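You operate a simulated robot arm through the tools that you are given. There is no shell and no other tool.

You are at the controls of a simulated robot arm. One attempt, no reset.

TASK
Swap the unplugged lamp's grey bulb for the yellow one and light it.
Fine: the grey bulb goes in the tray's empty cup; screw the new bulb home, then plug in at the power block, then switch on.

It is judged by the outcome, as a careful person would: the job done as asked, and still so three seconds after it is handed in. It fails if anything else is knocked over, pushed out of place, dropped, spilled or broken.

THE ROBOT
A 6-joint arm with a three-finger gripper, fixed in place. Base frame: the origin is at the foot of the arm, x ahead of it, y to its left, z up. Lengths are in cm, angles in degrees, forces in N, time in s.
Its first joint turns from -166.0 to 166.0 degrees. Payload 4.89 kg.
Tool frame: the origin (TCP) lies between the finger pads and is the grasp point; the fingertips stand 3 cm ahead of it; z points along the fingers, y is the line along which they close. Largest opening 16.4 cm; the body of the gripper starts 12.5 cm behind the TCP.
Orientation is told as [roll, pitch, yaw] about the base's x, y, z axes, in that order, counted from this pose: with the fingers straight down and closing along the base's y, the tool's x points along the base's -x, its y along +y and its z along -z.

THE INTERFACE
- The arm moves only by the tool move_arm. Its argument "targets" is a list of rows, each an object (a shift or turn left out is 0, a gripper value left out holds the last) with "slide": the shift along the base's x, y, z in cm, a list of three; "rotation": the turn, a rotation vector about the base's x, y, z in rad, a list of three; "gripper": the finger opening in cm, from 0 to 16.4. In form: [{"slide": [x, y, z], "rotation": [ax, ay, az], "gripper": gripper}, ...]. A call has 1 to 20 rows; each row is the pose to reach, as a shift and turn from the pose commanded when the call began. Rows are played at 5 a second. More than 5 cm and 8.6 degrees between two rows, or a gripper value outside its range, and nothing of the call is played. A pose out of reach is approached as far as the arm can. The call stops where the force on the tool passes 50 N (or 10 N more than at its start, if that is more) or the arm is blocked; 0.2 s more then pass. The fingers move at their own pace (about 10.8 cm/s each) and stop on an object; they squeeze with about 43 N. The grip force told is the motor's: it shows also when the fingers shut on nothing. Time passes only in rows, and 0.2 s behind the last, so rows that repeat a pose let the fingers close. It gives the time, the measured TCP pose, the force on the tool (base axes), the opening and the grip force at its end, in the units of the frame above (readings bear some noise), with the torque about the TCP (base axes, N m) and any sound that the robot's microphone picked up.
- Cameras (640 x 400 px; columns grow to the right, rows downward): "scene" is fixed at [4.63, 65.96, 171.5]; the picture's right is [-0.12, -0.99, 0.00], its down [-0.75, 0.09, -0.66] and it looks along [0.65, -0.08, -0.75] (base axes); focal length 360 px, centre (320, 200). "wrist" rides on the gripper at [7.6, -0.2, -15.2] in the tool frame; the picture's right is [0.02, 1.00, 0.00], its down [-0.88, 0.02, -0.47] and it looks along [-0.47, 0.01, 0.88] (tool axes); focal length 247 px, centre (320, 200). There is no depth. A picture from a camera that has moved, and an enlarged one, comes with that camera's place and axes in the base frame and with its lens. The place of the scene camera against the robot may be out by one fixed shift of up to 2.5 cm in any direction.
- grab_frame(camera): a new picture of that camera. The clock stands still meanwhile.
- lift_body(by): slides the trunk up (or, below 0, down) by that many cm; the arm rides with it, the base frame stays. It gives what a move gives, with no picture.
- close_up(camera, box): a new picture of the part [left, top, right, bottom] of that camera's present view, enlarged. The clock stands still meanwhile.
- sign_off(): hands the job in; it is judged then, once.

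Places have to be worked out from the pictures, the camera data and where the tool is seen. Open the gripper and draw the arm clear of the work before you hand the job in, unless the task says otherwise.

The tools are called by a JSON object that holds its "op" and its "data". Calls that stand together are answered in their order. move_arm: Moves the arm, as the interface text tells. Its arguments: {"type":"object","properties":{"targets":{"type":"array","items":{"type":"object","properties":{"slide":{"type":"array","items":{"type":"number"}},"rotation":{"type":"array","items":{"type":"number"}},"gripper":{"type":"number"}}}}},"required":["targets"]} The other tools are called the same way: lift_body (by) slides the trunk up or down; grab_frame (camera) takes a picture; close_up (camera, box) takes an enlarged picture of a part of a camera's view; sign_off () hands the job in.

At the start:

```text
time: 0.0
eef_pos: [43.35, 75.87, 136.73]
orientation: [0.0, 0.0, 0.0]
ft_force: [-0.1, -0.6, 0.0]
wrist_torque: [0.03, 0.03, 0.0]
finger_gap: 16.4
gripper_force: 0.1
trunk travel left (down, up): [-17.5, 21.5]
```

scene: 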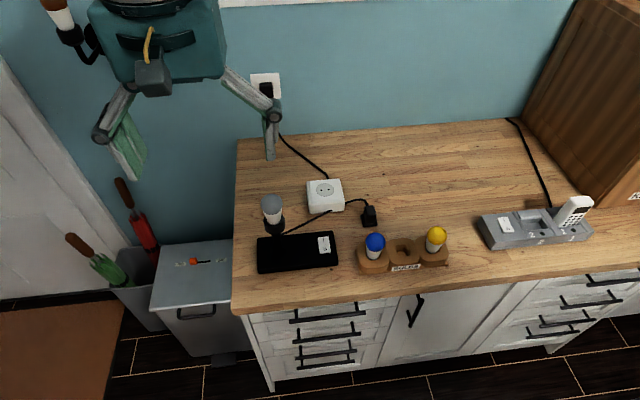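
wrist: 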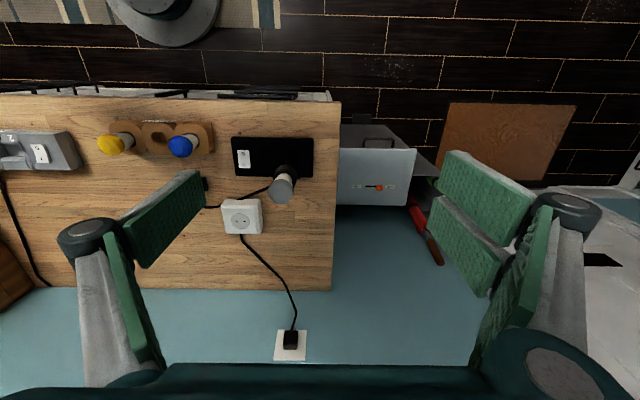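

The scene shows a black lamp base with a grey bulb, a tray with blue and yellow bulbs and an empty middle cup, a power block and a loose plug. I'll take enlarged views before moving.

{"op": "close_up", "data": {"camera": "scene", "box": [230, 160, 390, 280]}}

{"op": "close_up", "data": {"camera": "scene", "box": [340, 200, 480, 290]}}

{"op": "close_up", "data": {"camera": "wrist", "box": [80, 100, 340, 260]}}

```text
3.33 times, centred on (310, 220) of scene
camera zoom: at [4.63, 65.96, 171.5], right [-0.12, -0.99, 0.0], down [-0.75, 0.09, -0.66], along [0.65, -0.08, -0.75], focal length 1200 px, centre (353, 133)
```

zoom: 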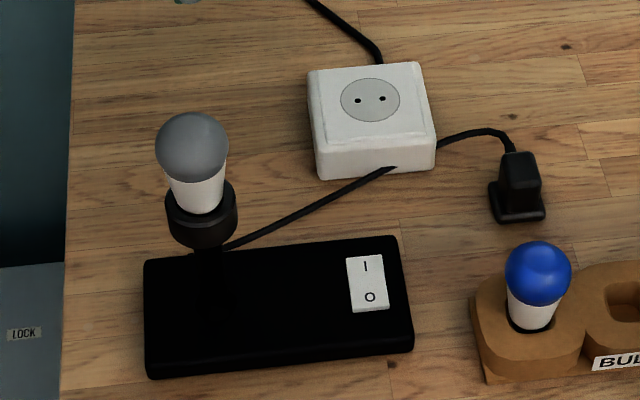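

```text
4.44 times, centred on (410, 245) of scene
camera zoom: at [4.63, 65.96, 171.5], right [-0.12, -0.99, 0.0], down [-0.75, 0.09, -0.66], along [0.65, -0.08, -0.75], focal length 1601 px, centre (-80, 0)
```

zoom: 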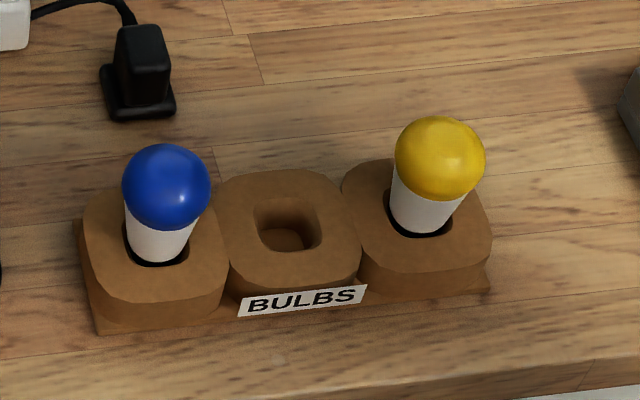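

```text
2.46 times, centred on (210, 180) of wrist
camera zoom: at [35.8, 75.71, 152.13], right [-0.02, 1.0, 0.0], down [0.88, 0.02, 0.47], along [0.47, 0.01, -0.88], focal length 608 px, centre (591, 249)
```

zoom: 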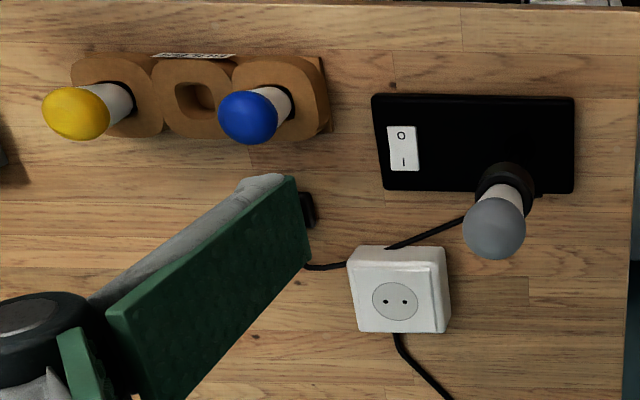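

Triangulating both views puts the grey bulb's dome near (53, 70, 116.5), the blue one near (50.6, 47, 102), the yellow near (50.8, 32, 101) and the block's outlet near (69.7, 56.6, 100). I'll move above the lamp and look again with the wrist camera.

{"op": "move_arm", "data": {"targets": [{"slide": [2.4, -1.5, 0]}, {"slide": [4.8, -3, 0]}, {"slide": [7.2, -4.5, -1]}, {"slide": [9.5, -6, -2]}, {"slide": [9.5, -6, -2]}]}}

{"op": "grab_frame", "data": {"camera": "wrist"}}

{"op": "grab_frame", "data": {"camera": "scene"}}

```text
time: 1.2
eef_pos: [53.04, 69.82, 134.8]
orientation: [0.1, 0.1, 0.0]
ft_force: [0.3, -0.3, 0.6]
wrist_torque: [-0.01, 0.06, -0.01]
finger_gap: 16.42
gripper_force: 0.0
trunk travel left (down, up): [-17.5, 21.5]
```

```text
taken
camera wrist: at [45.37, 69.67, 150.11], right [-0.02, 1.0, 0.0], down [0.88, 0.02, 0.47], along [0.47, 0.01, -0.88], focal length 247 px, centre (320, 200)
```

wrist: 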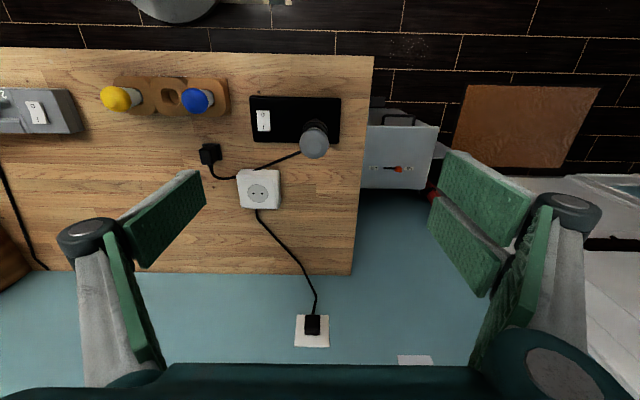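

```text
taken
```

scene: 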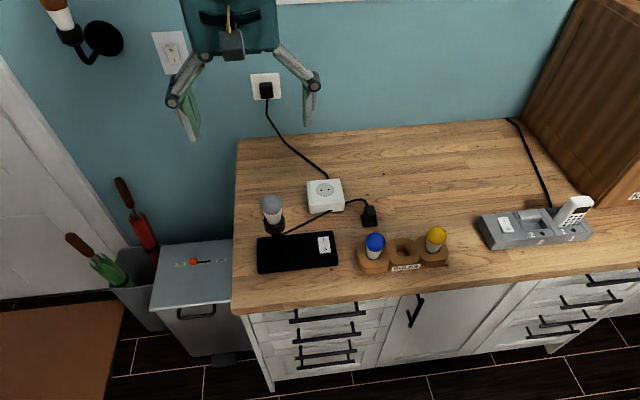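

The wrist views alone place the grey dome lower and further out, about (57, 68.6, 109), so the scene camera is probably shifted. I'll come down partway over it for a finer fix.

{"op": "move_arm", "data": {"targets": [{"slide": [1, -0.3, -3]}, {"slide": [2, -0.6, -6]}, {"slide": [3, -1, -9]}, {"slide": [3, -1, -10]}]}}

{"op": "grab_frame", "data": {"camera": "wrist"}}

{"op": "grab_frame", "data": {"camera": "scene"}}

```text
time: 2.2
eef_pos: [55.89, 68.95, 124.85]
orientation: [0.0, 0.1, 0.0]
ft_force: [0.8, 0.0, -0.6]
wrist_torque: [0.04, 0.03, -0.01]
finger_gap: 16.4
gripper_force: 0.0
trunk travel left (down, up): [-17.5, 21.5]
```

```text
taken
camera wrist: at [48.2, 68.74, 140.16], right [-0.02, 1.0, 0.0], down [0.88, 0.02, 0.47], along [0.47, 0.01, -0.88], focal length 247 px, centre (320, 200)
```

wrist: 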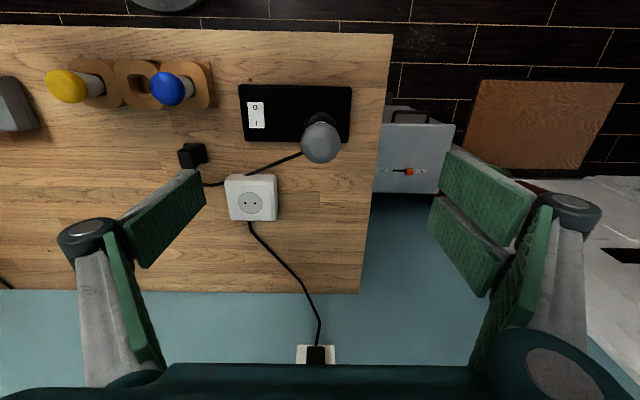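

```text
taken
```

scene: 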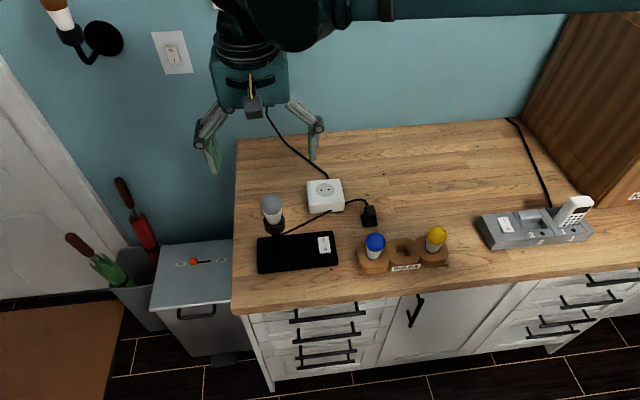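

The dome now fits near (56, 68.9, 111). I'll take enlarged views to sharpen this and read the plug and tray.

{"op": "close_up", "data": {"camera": "wrist", "box": [220, 70, 380, 230]}}

{"op": "close_up", "data": {"camera": "wrist", "box": [30, 40, 230, 180]}}

{"op": "close_up", "data": {"camera": "scene", "box": [200, 60, 360, 160]}}

```text
2.50 times, centred on (300, 150) of wrist
camera zoom: at [48.2, 68.74, 140.16], right [-0.02, 1.0, 0.0], down [0.88, 0.02, 0.47], along [0.47, 0.01, -0.88], focal length 617 px, centre (370, 325)
```

zoom: 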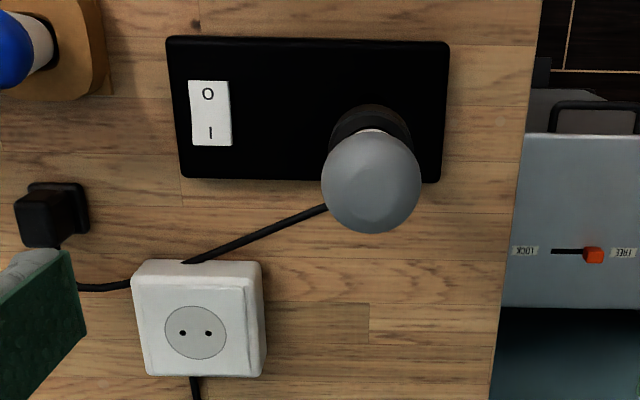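

```text
2.86 times, centred on (130, 110) of wrist
camera zoom: at [48.2, 68.74, 140.16], right [-0.02, 1.0, 0.0], down [0.88, 0.02, 0.47], along [0.47, 0.01, -0.88], focal length 706 px, centre (863, 457)
```

zoom: 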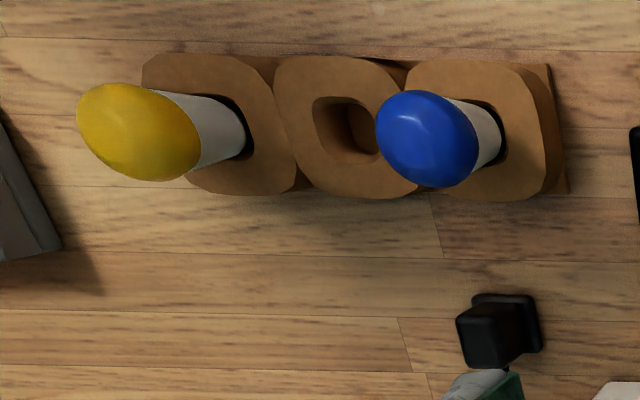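

```text
4.00 times, centred on (280, 110) of scene
camera zoom: at [4.63, 65.96, 171.5], right [-0.12, -0.99, 0.0], down [-0.75, 0.09, -0.66], along [0.65, -0.08, -0.75], focal length 1440 px, centre (480, 560)
```

zoom: 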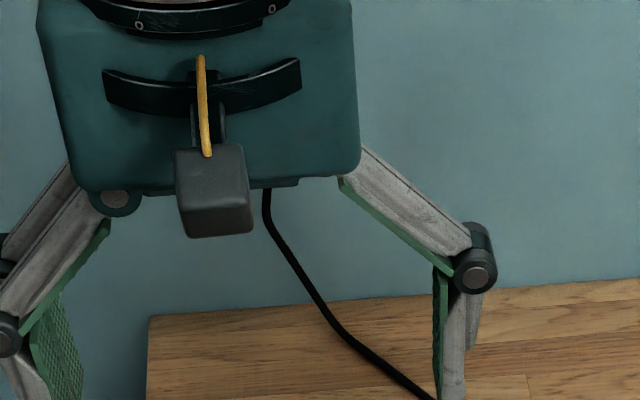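

The dome diameter comes out about 4.7 cm at roughly (56.0, 68.9, 111.2). I'll descend another 6.5 cm straight down and look again for a precise centring before the fingers pass it.

{"op": "move_arm", "data": {"targets": [{"slide": [0, 0, -3.3], "gripper": 10}, {"slide": [0, 0, -6.5], "gripper": 9}, {"slide": [0, 0, -6.5], "gripper": 9}, {"slide": [0, 0, -6.5], "gripper": 9}]}}

{"op": "grab_frame", "data": {"camera": "wrist"}}

{"op": "grab_frame", "data": {"camera": "scene"}}

```text
time: 3.2
eef_pos: [55.79, 69.1, 118.21]
orientation: [0.1, 0.1, 0.0]
ft_force: [1.1, 0.6, -0.4]
wrist_torque: [-0.02, 0.03, -0.03]
finger_gap: 8.98
gripper_force: 0.0
trunk travel left (down, up): [-17.5, 21.5]
```

```text
taken
camera wrist: at [48.28, 68.81, 133.57], right [-0.02, 1.0, 0.0], down [0.88, 0.02, 0.47], along [0.47, 0.01, -0.88], focal length 247 px, centre (320, 200)
```

wrist: 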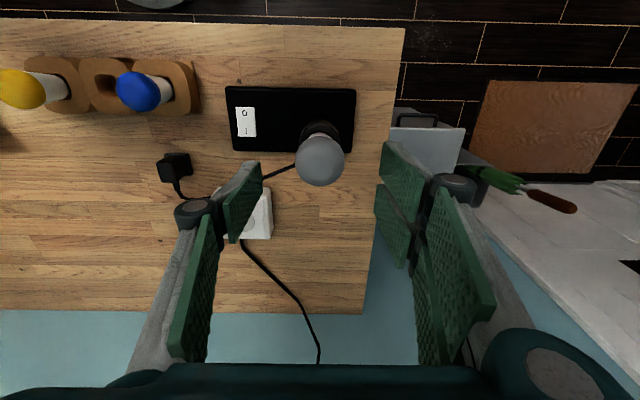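

```text
taken
```

scene: 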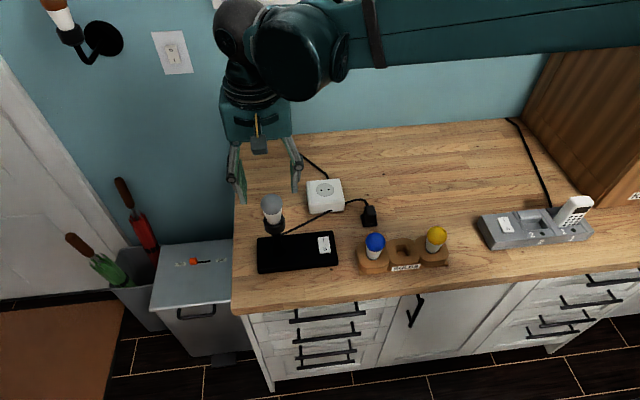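

The bulb's dome is at about (55.9, 68.9, 111.4) and centred between the fingers. I'll lower 7 cm and close on it.

{"op": "move_arm", "data": {"targets": [{"slide": [0.05, 0, -3.5], "gripper": 8}, {"slide": [0.05, 0, -7], "gripper": 8}, {"slide": [0.05, 0, -7], "gripper": 8}]}}

{"op": "grab_frame", "data": {"camera": "wrist"}}

{"op": "close_up", "data": {"camera": "scene", "box": [200, 120, 360, 280]}}

```text
time: 4.0
eef_pos: [55.9, 68.88, 111.4]
orientation: [0.0, 0.1, 0.1]
ft_force: [0.6, 1.2, -0.3]
wrist_torque: [-0.04, 0.06, -0.04]
finger_gap: 8.0
gripper_force: 0.1
trunk travel left (down, up): [-17.5, 21.5]
```

```text
taken
camera wrist: at [48.34, 68.73, 126.7], right [-0.02, 1.0, 0.0], down [0.88, 0.02, 0.47], along [0.47, 0.01, -0.88], focal length 247 px, centre (320, 200)
```

wrist: 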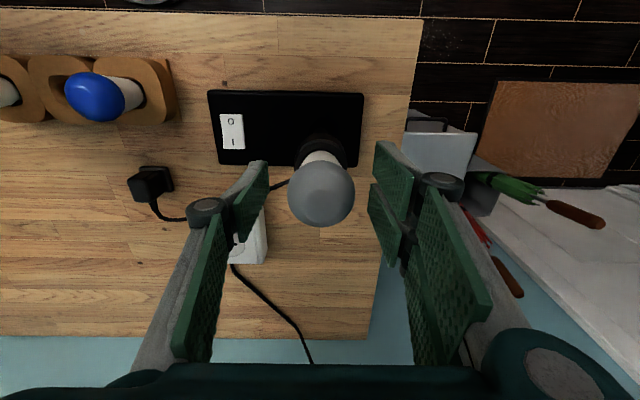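

```text
2.50 times, centred on (280, 200) of scene
camera zoom: at [4.63, 65.96, 171.5], right [-0.12, -0.99, 0.0], down [-0.75, 0.09, -0.66], along [0.65, -0.08, -0.75], focal length 900 px, centre (420, 200)
```

zoom: 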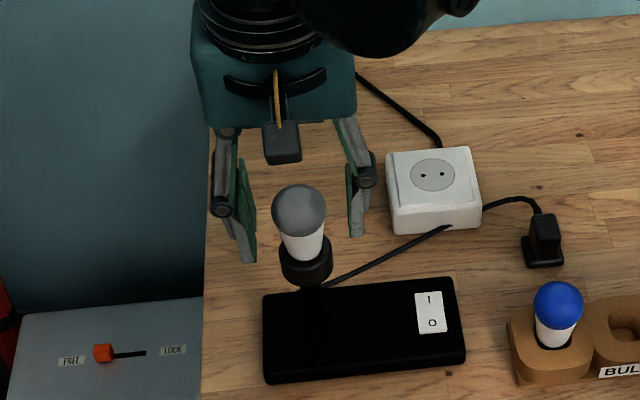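

The dome sits right between the pads at the TCP. I'll close the fingers on the bulb.

{"op": "move_arm", "data": {"targets": [{"slide": [0.05, 0.05, 0], "gripper": 4}, {"slide": [0.05, 0.05, 0], "gripper": 3}, {"slide": [0.05, 0.05, 0], "gripper": 3}, {"slide": [0.05, 0.05, 0], "gripper": 3}]}}

{"op": "close_up", "data": {"camera": "scene", "box": [200, 120, 360, 280]}}

{"op": "grab_frame", "data": {"camera": "wrist"}}

```text
time: 5.0
eef_pos: [55.91, 69.05, 111.29]
orientation: [0.0, 0.0, 0.0]
ft_force: [-0.9, 3.5, 2.5]
wrist_torque: [0.07, 0.04, 0.06]
finger_gap: 4.43
gripper_force: 42.4
trunk travel left (down, up): [-17.5, 21.5]
```

```text
2.50 times, centred on (280, 200) of scene
camera zoom: at [4.63, 65.96, 171.5], right [-0.12, -0.99, 0.0], down [-0.75, 0.09, -0.66], along [0.65, -0.08, -0.75], focal length 900 px, centre (420, 200)
```

zoom: 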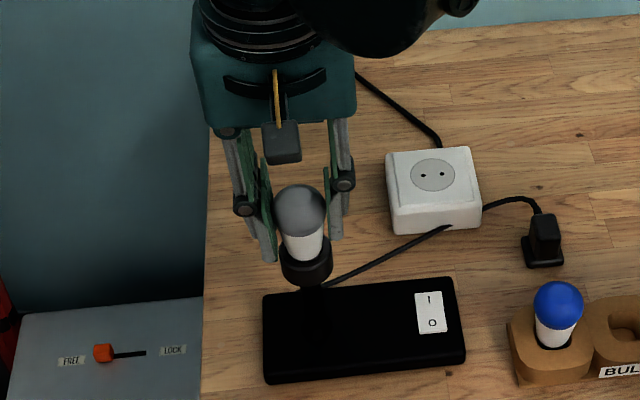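

```text
taken
camera wrist: at [48.36, 68.75, 126.69], right [-0.02, 1.0, 0.0], down [0.88, 0.02, 0.47], along [0.47, 0.01, -0.88], focal length 247 px, centre (320, 200)
```

wrist: 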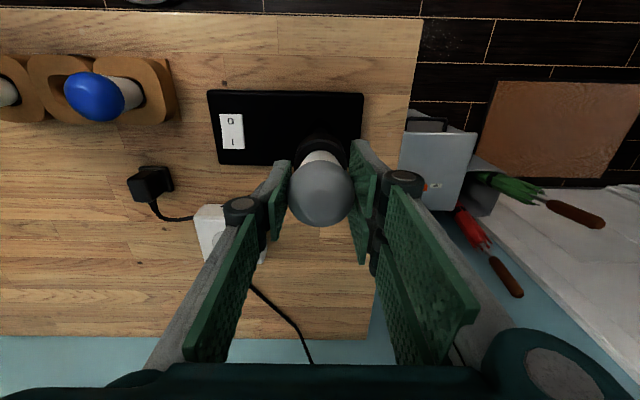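

The bulb is held at 4.4 cm. I'll try a short counterclockwise turn (positive about z) to see how the thread and the lamp respond.

{"op": "move_arm", "data": {"targets": [{"rotation": [0, 0, 0.145]}, {"rotation": [0, 0, 0.29]}, {"rotation": [0, 0, 0.435]}, {"rotation": [0, 0, 0.58]}, {"rotation": [0, 0, 0.58]}]}}

{"op": "close_up", "data": {"camera": "scene", "box": [200, 120, 360, 280]}}

```text
time: 6.2
eef_pos: [55.96, 69.0, 111.46]
orientation: [0.1, 0.0, 33.3]
ft_force: [-0.4, 2.3, 14.0]
wrist_torque: [0.08, 0.0, -0.02]
finger_gap: 4.41
gripper_force: 43.3
trunk travel left (down, up): [-17.5, 21.5]
```

```text
2.50 times, centred on (280, 200) of scene
camera zoom: at [4.63, 65.96, 171.5], right [-0.12, -0.99, 0.0], down [-0.75, 0.09, -0.66], along [0.65, -0.08, -0.75], focal length 900 px, centre (420, 200)
```

zoom: 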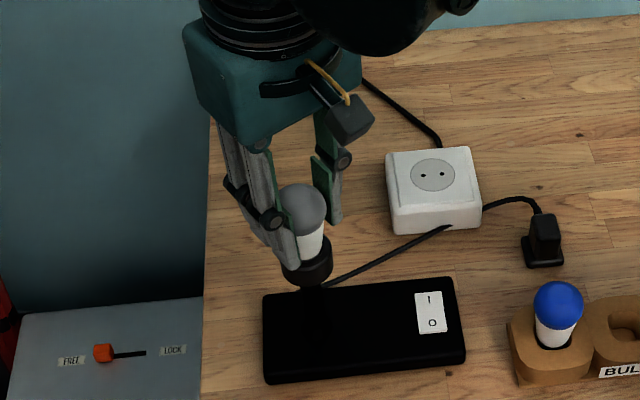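

The lamp stayed put and the upward force rose to 14 N, so the bulb is climbing its thread. I'll ease the tool up a little to learn the rise per turn.

{"op": "move_arm", "data": {"targets": [{"slide": [0, 0, 0.1]}, {"slide": [0, 0, 0.1]}]}}

```text
time: 6.8
eef_pos: [55.93, 68.9, 111.36]
orientation: [0.0, 0.0, 33.3]
ft_force: [-5.5, 2.2, 9.3]
wrist_torque: [0.12, 0.17, -0.01]
finger_gap: 4.41
gripper_force: 42.6
trunk travel left (down, up): [-17.5, 21.5]
```

Raising 0.1 cm relieved about 5 N. I'll keep turning counterclockwise with a gentle rise and watch the force.

{"op": "move_arm", "data": {"targets": [{"slide": [0, 0, 0.05], "rotation": [0, 0, 0.145]}, {"slide": [0, 0, 0.1], "rotation": [0, 0, 0.29]}, {"slide": [0, 0, 0.15], "rotation": [0, 0, 0.435]}, {"slide": [0, 0, 0.2], "rotation": [0, 0, 0.58]}, {"slide": [0, 0, 0.2], "rotation": [0, 0, 0.58]}]}}

{"op": "close_up", "data": {"camera": "scene", "box": [200, 120, 360, 280]}}

```text
time: 8.0
eef_pos: [55.94, 68.85, 111.58]
orientation: [0.0, -0.1, 66.4]
ft_force: [7.3, 5.5, 13.0]
wrist_torque: [0.23, -0.25, -0.03]
finger_gap: 4.44
gripper_force: 43.3
trunk travel left (down, up): [-17.5, 21.5]
```

```text
2.50 times, centred on (280, 200) of scene
camera zoom: at [4.63, 65.96, 171.5], right [-0.12, -0.99, 0.0], down [-0.75, 0.09, -0.66], along [0.65, -0.08, -0.75], focal length 900 px, centre (420, 200)
```

zoom: 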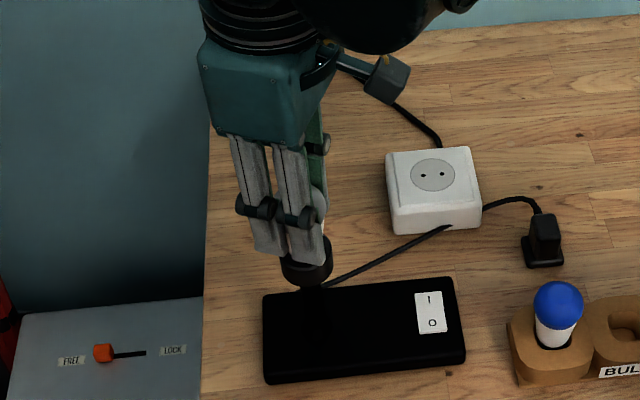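

The bulb keeps climbing about 0.25–0.3 cm per 33°. I'll continue with a slightly larger rise per step.

{"op": "move_arm", "data": {"targets": [{"slide": [0, 0, 0.15], "rotation": [0, 0, 0.145]}, {"slide": [0, 0, 0.22], "rotation": [0, 0, 0.29]}, {"slide": [0, 0, 0.3], "rotation": [0, 0, 0.435]}, {"slide": [0, 0, 0.38], "rotation": [0, 0, 0.58]}, {"slide": [0, 0, 0.38], "rotation": [0, 0, 0.58]}]}}

{"op": "close_up", "data": {"camera": "scene", "box": [200, 120, 360, 280]}}

{"op": "grab_frame", "data": {"camera": "wrist"}}

```text
time: 9.2
eef_pos: [56.03, 69.01, 111.74]
orientation: [0.1, -0.1, 99.8]
ft_force: [-6.2, -2.8, -37.4]
wrist_torque: [-0.03, 0.02, -0.01]
finger_gap: 4.42
gripper_force: 42.1
trunk travel left (down, up): [-17.5, 21.5]
```

```text
2.50 times, centred on (280, 200) of scene
camera zoom: at [4.63, 65.96, 171.5], right [-0.12, -0.99, 0.0], down [-0.75, 0.09, -0.66], along [0.65, -0.08, -0.75], focal length 900 px, centre (420, 200)
```

zoom: 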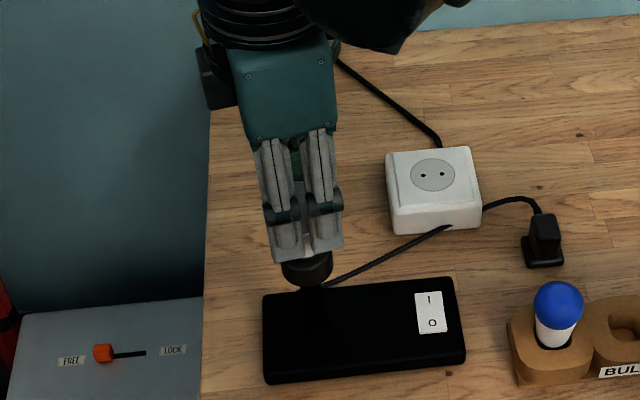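

```text
taken
camera wrist: at [57.59, 61.47, 127.25], right [-0.98, -0.19, 0.0], down [-0.17, 0.87, 0.47], along [-0.09, 0.46, -0.88], focal length 247 px, centre (320, 200)
```

wrist: 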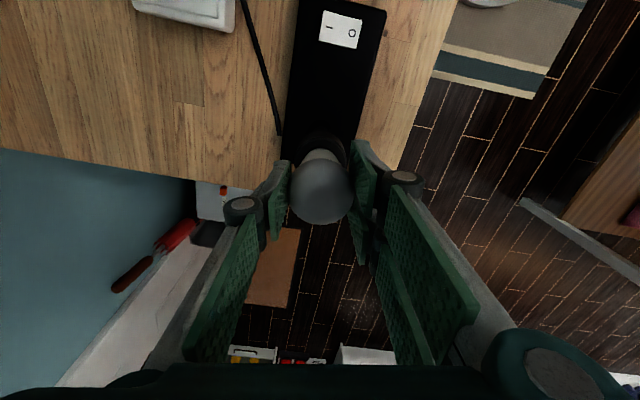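

The force swung to −37 N, so I raised too far for that turn. I'll keep turning at constant height and see how the pull relaxes, which tells the true pitch.

{"op": "move_arm", "data": {"targets": [{"rotation": [0, 0, 0.145]}, {"rotation": [0, 0, 0.29]}, {"rotation": [0, 0, 0.29]}]}}

```text
time: 10.0
eef_pos: [56.09, 69.05, 112.01]
orientation: [0.1, 0.0, 116.4]
ft_force: [5.1, 11.8, -7.8]
wrist_torque: [0.24, -0.15, 0.01]
finger_gap: 4.4
gripper_force: 42.9
trunk travel left (down, up): [-17.5, 21.5]
```

{"op": "move_arm", "data": {"targets": [{"rotation": [0, 0, 0.145]}, {"rotation": [0, 0, 0.29]}, {"rotation": [0, 0, 0.29]}]}}

```text
time: 10.8
eef_pos: [56.07, 68.96, 112.05]
orientation: [-0.1, -0.1, 133.0]
ft_force: [9.4, 12.7, 10.6]
wrist_torque: [-0.12, -0.04, -0.03]
finger_gap: 4.44
gripper_force: 42.8
trunk travel left (down, up): [-17.5, 21.5]
```

Turning at constant height restored the upward push (+10.6 N), so the thread lifts about 0.1 cm per 17°. I'll continue with a matching rise and a small lateral correction toward the bulb's axis.

{"op": "move_arm", "data": {"targets": [{"slide": [0.03, 0.04, 0.05], "rotation": [0, 0, 0.145]}, {"slide": [0.05, 0.06, 0.1], "rotation": [0, 0, 0.29]}, {"slide": [0.05, 0.06, 0.15], "rotation": [0, 0, 0.435]}, {"slide": [0.05, 0.06, 0.15], "rotation": [0, 0, 0.435]}]}}

{"op": "close_up", "data": {"camera": "scene", "box": [200, 120, 360, 280]}}

```text
time: 11.8
eef_pos: [56.01, 69.06, 112.13]
orientation: [0.0, 0.1, 157.9]
ft_force: [0.3, 0.0, -0.3]
wrist_torque: [0.0, 0.0, -0.02]
finger_gap: 4.44
gripper_force: 43.1
trunk travel left (down, up): [-17.5, 21.5]
```

```text
2.50 times, centred on (280, 200) of scene
camera zoom: at [4.63, 65.96, 171.5], right [-0.12, -0.99, 0.0], down [-0.75, 0.09, -0.66], along [0.65, -0.08, -0.75], focal length 900 px, centre (420, 200)
```

zoom: 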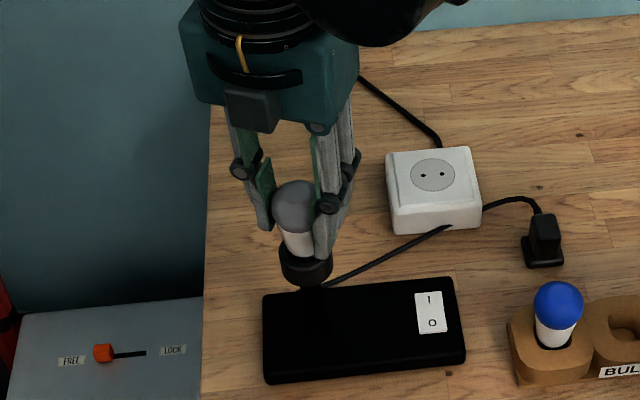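

All forces dropped to zero, which suggests the thread has let go. I'll lift slowly to check that the bulb comes free without dragging the lamp.

{"op": "move_arm", "data": {"targets": [{"slide": [0, 0, 0.4]}, {"slide": [0, 0, 0.8]}, {"slide": [0, 0, 0.8]}]}}

{"op": "close_up", "data": {"camera": "scene", "box": [200, 120, 360, 280]}}

```text
time: 12.6
eef_pos: [56.04, 69.08, 112.84]
orientation: [0.1, 0.0, 157.8]
ft_force: [-1.0, -0.2, -1.1]
wrist_torque: [-0.03, 0.01, 0.01]
finger_gap: 4.43
gripper_force: 43.1
trunk travel left (down, up): [-17.5, 21.5]
```

```text
2.50 times, centred on (280, 200) of scene
camera zoom: at [4.63, 65.96, 171.5], right [-0.12, -0.99, 0.0], down [-0.75, 0.09, -0.66], along [0.65, -0.08, -0.75], focal length 900 px, centre (420, 200)
```

zoom: 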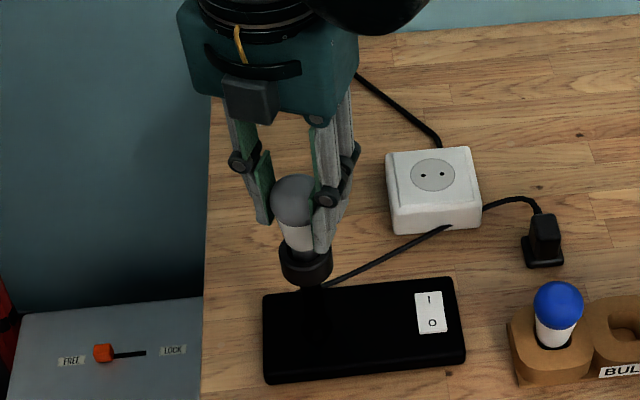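

The bulb lifts with no resistance and the lamp hasn't moved. I'll raise it well clear.

{"op": "move_arm", "data": {"targets": [{"slide": [0, 0, 1.5]}, {"slide": [0, 0, 4]}, {"slide": [0, 0, 7]}, {"slide": [0, 0, 10]}, {"slide": [0, 0, 10]}]}}

{"op": "grab_frame", "data": {"camera": "scene"}}

{"op": "close_up", "data": {"camera": "scene", "box": [200, 80, 360, 280]}}

{"op": "grab_frame", "data": {"camera": "wrist"}}

```text
time: 13.8
eef_pos: [56.0, 69.06, 122.96]
orientation: [0.1, 0.0, 157.8]
ft_force: [-0.2, -0.7, -0.1]
wrist_torque: [0.05, -0.05, 0.01]
finger_gap: 4.54
gripper_force: 42.6
trunk travel left (down, up): [-17.5, 21.5]
```

```text
taken
```

scene: 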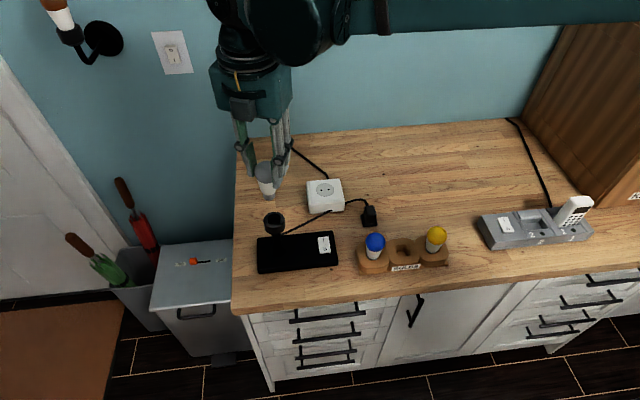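

```text
2.00 times, centred on (280, 180) of scene
camera zoom: at [4.63, 65.96, 171.5], right [-0.12, -0.99, 0.0], down [-0.75, 0.09, -0.66], along [0.65, -0.08, -0.75], focal length 720 px, centre (400, 240)
```

zoom: 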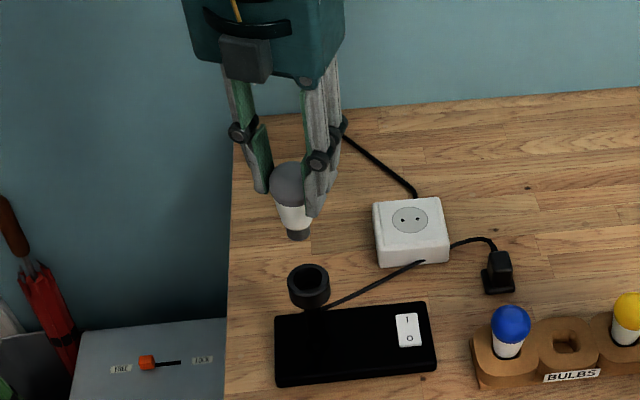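

```text
taken
camera wrist: at [63.18, 66.25, 138.33], right [-0.36, -0.93, 0.0], down [-0.82, 0.31, 0.47], along [-0.44, 0.17, -0.88], focal length 247 px, centre (320, 200)
```

wrist: 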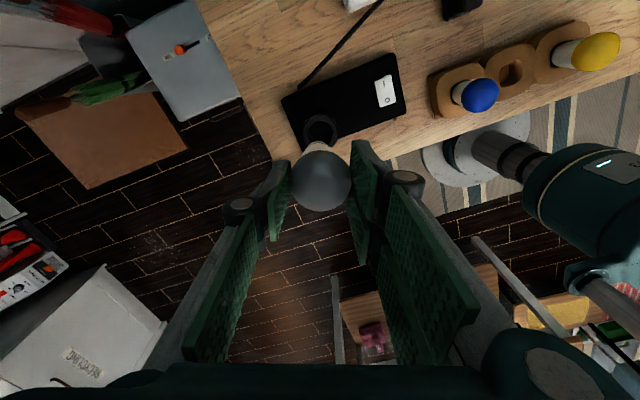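

The grey bulb is out and the lamp's socket is empty. Next I need the tray precisely, so I'll enlarge it in the current wrist view.

{"op": "close_up", "data": {"camera": "wrist", "box": [420, 0, 640, 130]}}

{"op": "close_up", "data": {"camera": "scene", "box": [350, 220, 460, 280]}}

```text
2.91 times, centred on (530, 65) of wrist
camera zoom: at [63.18, 66.25, 138.33], right [-0.36, -0.93, 0.0], down [-0.82, 0.31, 0.47], along [-0.44, 0.17, -0.88], focal length 718 px, centre (-291, 593)
```

zoom: 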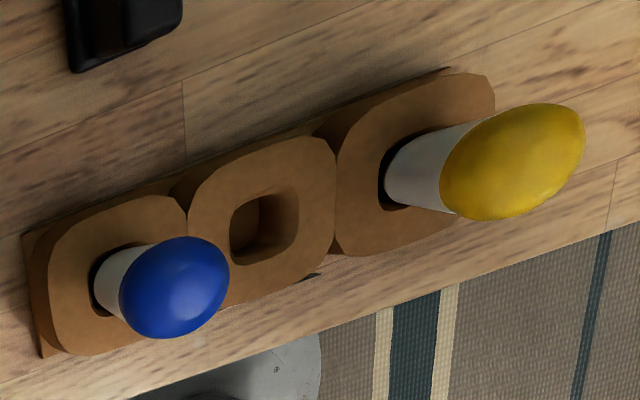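

```text
5.82 times, centred on (405, 250) of scene
camera zoom: at [4.63, 65.96, 171.5], right [-0.12, -0.99, 0.0], down [-0.75, 0.09, -0.66], along [0.65, -0.08, -0.75], focal length 2095 px, centre (-174, -91)
```

zoom: 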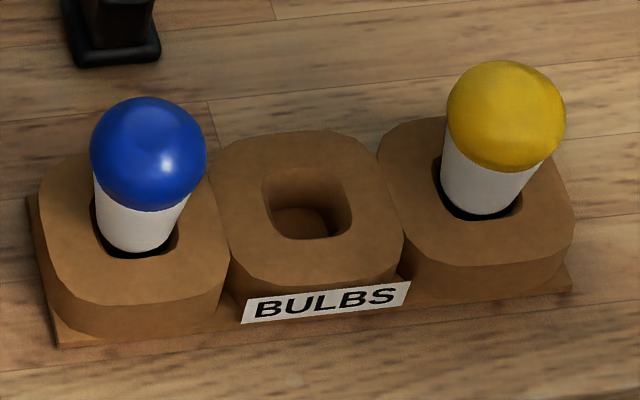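

From two wrist views the blue dome is at (51.4, 45.6, 99.0), the yellow at (51.4, 30.7, 99.2), and the empty cup's mouth at about (51.3, 38.3, 94.3). The held bulb seems to sit slightly differently in the fingers, so I'll check it closely.

{"op": "close_up", "data": {"camera": "wrist", "box": [260, 100, 390, 240]}}

{"op": "close_up", "data": {"camera": "scene", "box": [230, 110, 310, 240]}}

```text
2.86 times, centred on (325, 170) of wrist
camera zoom: at [63.18, 66.25, 138.33], right [-0.36, -0.93, 0.0], down [-0.82, 0.31, 0.47], along [-0.44, 0.17, -0.88], focal length 706 px, centre (306, 286)
```

zoom: 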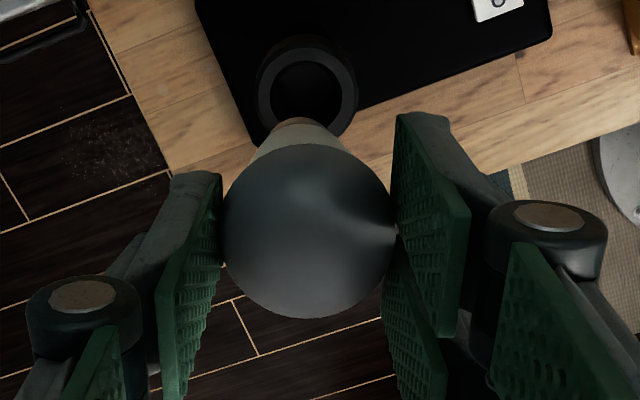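

```text
3.08 times, centred on (270, 175) of scene
camera zoom: at [4.63, 65.96, 171.5], right [-0.12, -0.99, 0.0], down [-0.75, 0.09, -0.66], along [0.65, -0.08, -0.75], focal length 1108 px, centre (474, 277)
```

zoom: 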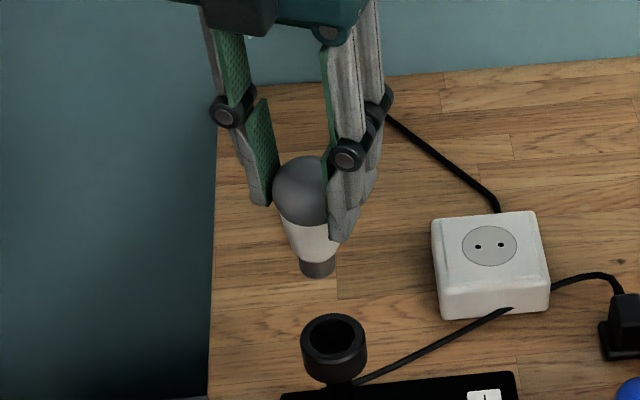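

The dome now appears about 2 cm below the TCP, nearer the fingertips, so it slipped somewhat. I'll hold still for a second to check it isn't still sliding.

{"op": "move_arm", "data": {"targets": [{"slide": [0, 0, 0]}, {"slide": [0, 0, 0]}, {"slide": [0, 0, 0]}, {"slide": [0, 0, 0]}]}}

{"op": "close_up", "data": {"camera": "wrist", "box": [260, 100, 390, 240]}}

{"op": "close_up", "data": {"camera": "scene", "box": [230, 110, 310, 240]}}

```text
time: 14.8
eef_pos: [55.99, 69.02, 122.88]
orientation: [0.1, 0.0, 157.8]
ft_force: [-0.5, 0.2, -0.7]
wrist_torque: [-0.01, -0.05, -0.01]
finger_gap: 4.51
gripper_force: 42.9
trunk travel left (down, up): [-17.5, 21.5]
```

```text
2.86 times, centred on (325, 170) of wrist
camera zoom: at [63.2, 66.27, 138.28], right [-0.36, -0.93, 0.0], down [-0.82, 0.31, 0.47], along [-0.44, 0.17, -0.88], focal length 706 px, centre (306, 286)
```

zoom: 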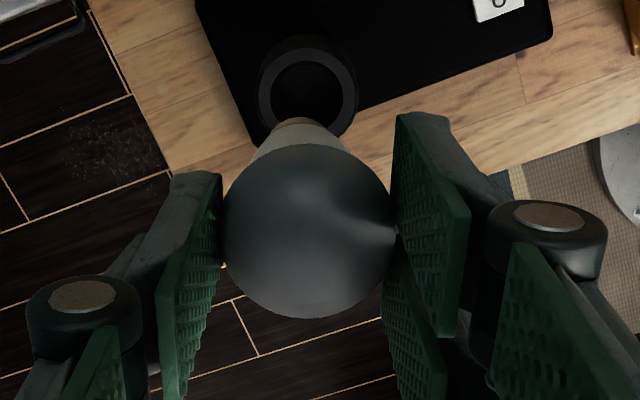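

```text
3.08 times, centred on (270, 175) of scene
camera zoom: at [4.63, 65.96, 171.5], right [-0.12, -0.99, 0.0], down [-0.75, 0.09, -0.66], along [0.65, -0.08, -0.75], focal length 1108 px, centre (474, 277)
```

zoom: 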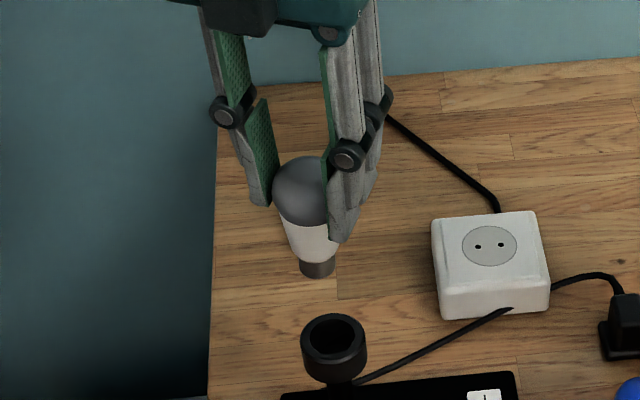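

The bulb is steady in the grip. I'll carry it at this height over the empty cup at (51.3, 38.3), turning to yaw 90° so the fingers close across the tray row and stay clear of the neighbours.

{"op": "move_arm", "data": {"targets": [{"slide": [-0.52, -3.41, 0], "rotation": [0, 0, -0.1315]}, {"slide": [-1.04, -6.82, 0], "rotation": [0, 0, -0.263]}, {"slide": [-1.56, -10.23, 0], "rotation": [0, 0, -0.3945]}, {"slide": [-2.08, -13.64, 0], "rotation": [0, 0, -0.526]}, {"slide": [-2.6, -17.05, 0], "rotation": [0, 0, -0.6575]}, {"slide": [-3.12, -20.46, 0], "rotation": [0, 0, -0.789]}, {"slide": [-3.64, -23.87, 0], "rotation": [0, 0, -0.9205]}, {"slide": [-4.16, -27.28, 0], "rotation": [0, 0, -1.052]}, {"slide": [-4.7, -30.7, 0], "rotation": [0, 0, -1.183]}, {"slide": [-4.7, -30.7, 0], "rotation": [0, 0, -1.183]}]}}

{"op": "grab_frame", "data": {"camera": "wrist"}}

{"op": "grab_frame", "data": {"camera": "scene"}}

```text
time: 17.0
eef_pos: [51.51, 37.84, 123.04]
orientation: [0.0, -0.1, 90.0]
ft_force: [-0.4, -0.5, -0.2]
wrist_torque: [0.06, -0.05, 0.01]
finger_gap: 4.5
gripper_force: 42.7
trunk travel left (down, up): [-17.5, 21.5]
```

```text
taken
camera wrist: at [51.69, 30.15, 138.43], right [-1.0, -0.02, 0.0], down [-0.02, 0.88, 0.47], along [-0.01, 0.47, -0.88], focal length 247 px, centre (320, 200)
```

wrist: 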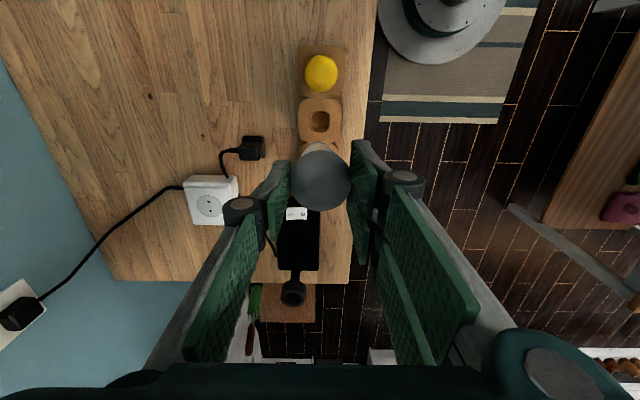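

```text
taken
```

scene: 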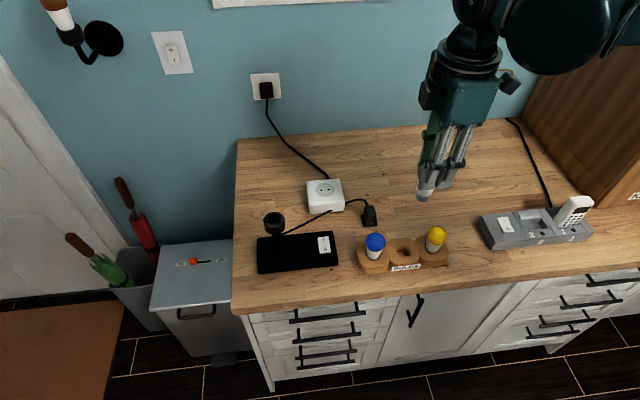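

I'm over the tray at about (51.5, 37.8). I'll hold a moment to settle, then enlarge both views to align the bulb with the empty cup.

{"op": "move_arm", "data": {"targets": [{"slide": [0, 0, 0]}, {"slide": [0, 0, 0]}]}}

{"op": "close_up", "data": {"camera": "wrist", "box": [260, 40, 390, 220]}}

{"op": "close_up", "data": {"camera": "scene", "box": [350, 130, 480, 280]}}

```text
time: 17.6
eef_pos: [51.55, 37.88, 123.04]
orientation: [0.0, 0.0, 90.1]
ft_force: [1.1, 0.2, -1.0]
wrist_torque: [-0.03, 0.01, 0.0]
finger_gap: 4.53
gripper_force: 42.9
trunk travel left (down, up): [-17.5, 21.5]
```

```text
2.22 times, centred on (325, 130) of wrist
camera zoom: at [51.75, 30.24, 138.41], right [-1.0, -0.02, 0.0], down [-0.02, 0.88, 0.47], along [-0.01, 0.47, -0.88], focal length 549 px, centre (309, 356)
```

zoom: 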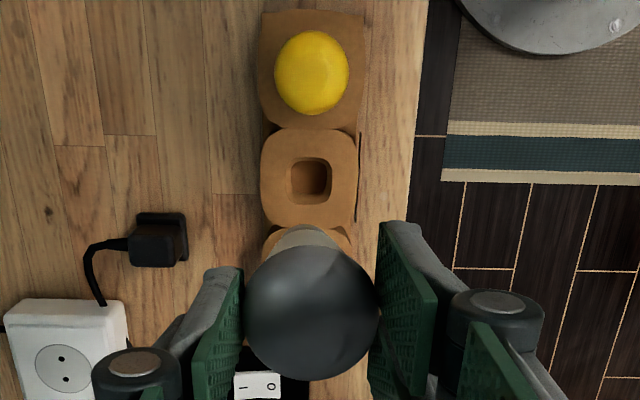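

```text
2.67 times, centred on (415, 205) of scene
camera zoom: at [4.63, 65.96, 171.5], right [-0.12, -0.99, 0.0], down [-0.75, 0.09, -0.66], along [0.65, -0.08, -0.75], focal length 960 px, centre (67, 187)
```

zoom: 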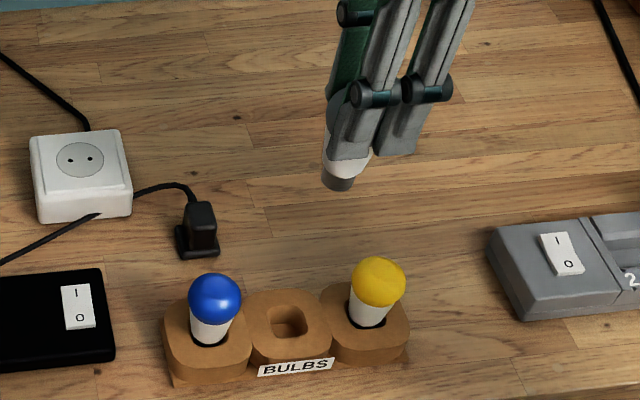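

The bulb's neck may be tilted in the fingers. I'll zoom in further on both views to judge its tilt and position.

{"op": "close_up", "data": {"camera": "wrist", "box": [285, 120, 355, 220]}}

{"op": "close_up", "data": {"camera": "scene", "box": [400, 120, 480, 210]}}

```text
4.00 times, centred on (320, 170) of wrist
camera zoom: at [51.75, 30.24, 138.41], right [-1.0, -0.02, 0.0], down [-0.02, 0.88, 0.47], along [-0.01, 0.47, -0.88], focal length 988 px, centre (320, 320)
```

zoom: 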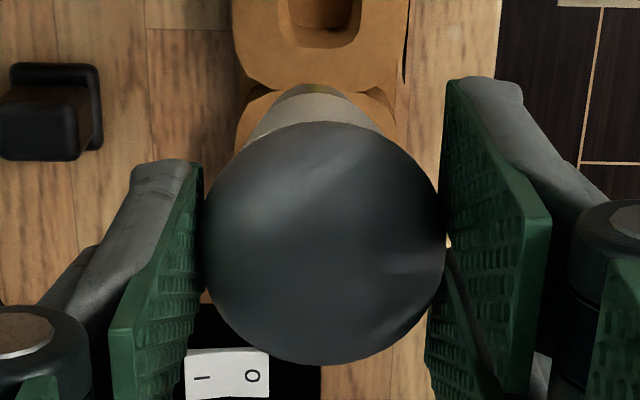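

```text
4.44 times, centred on (440, 165) of scene
camera zoom: at [4.63, 65.96, 171.5], right [-0.12, -0.99, 0.0], down [-0.75, 0.09, -0.66], along [0.65, -0.08, -0.75], focal length 1601 px, centre (-213, 356)
```

zoom: 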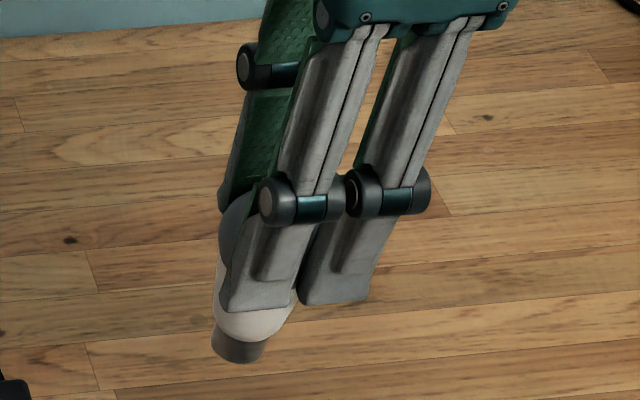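

The bulb hangs nearly vertical with its tip near (51.7, 37.9, 113.3), and the empty cup's mouth is at about (51.45, 38.3, 94.3). I'll shift slightly and lower to just above the cup for a check.

{"op": "move_arm", "data": {"targets": [{"slide": [-0.1, 0.2, 0]}, {"slide": [-0.2, 0.4, -4]}, {"slide": [-0.2, 0.4, -8]}, {"slide": [-0.2, 0.4, -12]}, {"slide": [-0.2, 0.4, -15]}, {"slide": [-0.2, 0.4, -17]}, {"slide": [-0.2, 0.4, -17]}]}}

{"op": "close_up", "data": {"camera": "wrist", "box": [250, 40, 390, 220]}}

{"op": "close_up", "data": {"camera": "scene", "box": [350, 180, 480, 290]}}

```text
time: 19.2
eef_pos: [51.04, 38.63, 105.82]
orientation: [0.0, 0.1, 90.1]
ft_force: [0.4, -0.2, 0.1]
wrist_torque: [0.0, 0.04, 0.01]
finger_gap: 4.49
gripper_force: 42.9
trunk travel left (down, up): [-17.5, 21.5]
```

```text
2.22 times, centred on (320, 130) of wrist
camera zoom: at [51.26, 31.06, 121.22], right [-1.0, -0.02, 0.0], down [-0.02, 0.88, 0.47], along [-0.01, 0.47, -0.88], focal length 549 px, centre (320, 356)
```

zoom: 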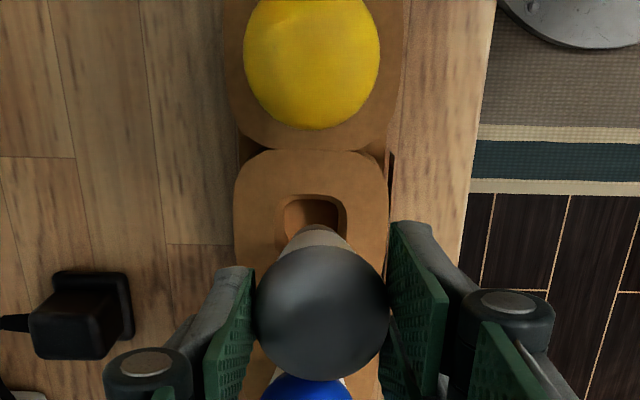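

```text
3.64 times, centred on (415, 235) of scene
camera zoom: at [4.63, 65.96, 171.5], right [-0.12, -0.99, 0.0], down [-0.75, 0.09, -0.66], along [0.65, -0.08, -0.75], focal length 1310 px, centre (-26, 73)
```

zoom: 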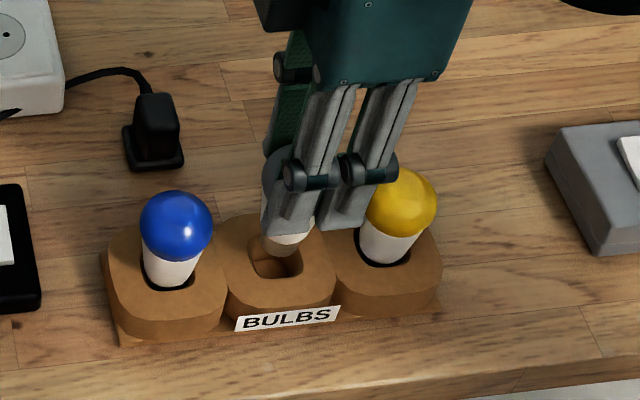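

The tip is just above the cup; the views suggest shifting about +0.25 in x and −0.3 in y. I'll correct, lower a further 1 cm, and check.

{"op": "move_arm", "data": {"targets": [{"slide": [0.25, -0.3, 0]}, {"slide": [0.25, -0.3, -0.5]}, {"slide": [0.25, -0.3, -1.0]}, {"slide": [0.25, -0.3, -1.0]}]}}

{"op": "close_up", "data": {"camera": "wrist", "box": [270, 80, 370, 200]}}

{"op": "close_up", "data": {"camera": "scene", "box": [370, 200, 450, 270]}}

```text
time: 20.2
eef_pos: [51.4, 38.29, 104.99]
orientation: [0.0, 0.0, 90.1]
ft_force: [0.3, -0.1, -1.1]
wrist_torque: [-0.03, -0.04, 0.03]
finger_gap: 4.5
gripper_force: 43.1
trunk travel left (down, up): [-17.5, 21.5]
```

```text
3.33 times, centred on (320, 140) of wrist
camera zoom: at [51.59, 30.65, 120.36], right [-1.0, -0.02, 0.0], down [-0.02, 0.88, 0.47], along [-0.01, 0.47, -0.88], focal length 823 px, centre (320, 400)
```

zoom: 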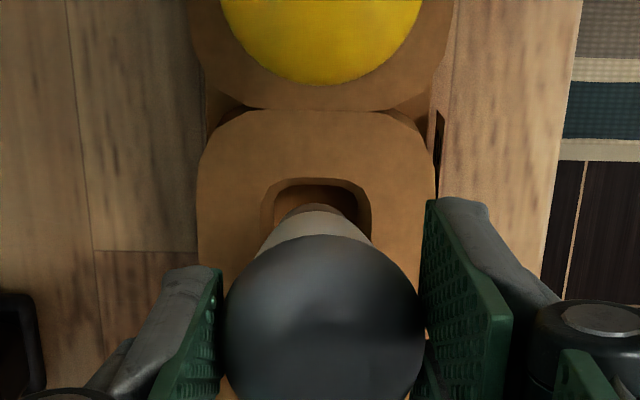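

```text
5.71 times, centred on (410, 235) of scene
camera zoom: at [4.63, 65.96, 171.5], right [-0.12, -0.99, 0.0], down [-0.75, 0.09, -0.66], along [0.65, -0.08, -0.75], focal length 2058 px, centre (-194, 0)
```

zoom: 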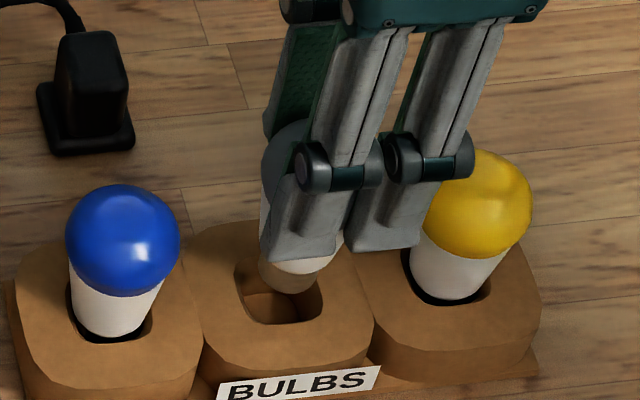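

The base is within a couple of millimetres of the hole's centre, with about 0.4 cm clearance each side. I'll nudge slightly and lower gently, watching for contact.

{"op": "move_arm", "data": {"targets": [{"slide": [-0.1, 0.1, -0.7]}, {"slide": [-0.1, 0.1, -1.4]}, {"slide": [-0.1, 0.1, -2.0]}, {"slide": [-0.1, 0.1, -2.6]}, {"slide": [-0.1, 0.1, -2.6]}]}}

{"op": "close_up", "data": {"camera": "scene", "box": [370, 200, 450, 270]}}

{"op": "close_up", "data": {"camera": "wrist", "box": [270, 80, 370, 200]}}

```text
time: 21.4
eef_pos: [51.14, 38.65, 102.36]
orientation: [-0.1, 0.0, 90.1]
ft_force: [0.9, 0.7, -0.1]
wrist_torque: [0.01, -0.01, 0.0]
finger_gap: 4.49
gripper_force: 43.2
trunk travel left (down, up): [-17.5, 21.5]
```

```text
5.71 times, centred on (410, 235) of scene
camera zoom: at [4.63, 65.96, 171.5], right [-0.12, -0.99, 0.0], down [-0.75, 0.09, -0.66], along [0.65, -0.08, -0.75], focal length 2058 px, centre (-194, 0)
```

zoom: 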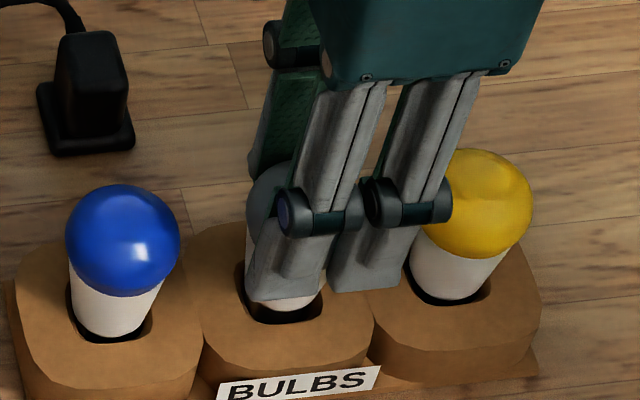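

```text
3.33 times, centred on (320, 140) of wrist
camera zoom: at [51.5, 30.87, 117.71], right [-1.0, -0.02, 0.0], down [-0.02, 0.88, 0.47], along [-0.01, 0.47, -0.88], focal length 823 px, centre (320, 400)
```

zoom: 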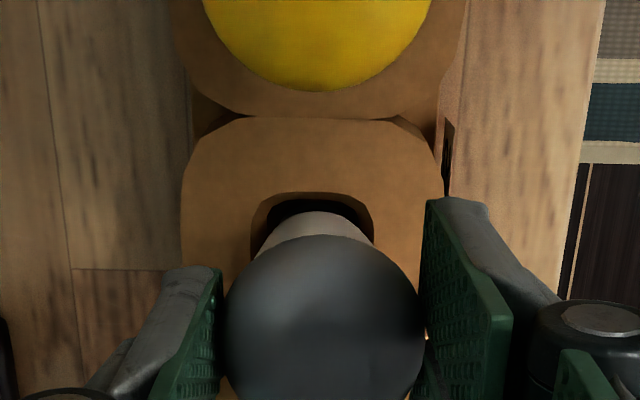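

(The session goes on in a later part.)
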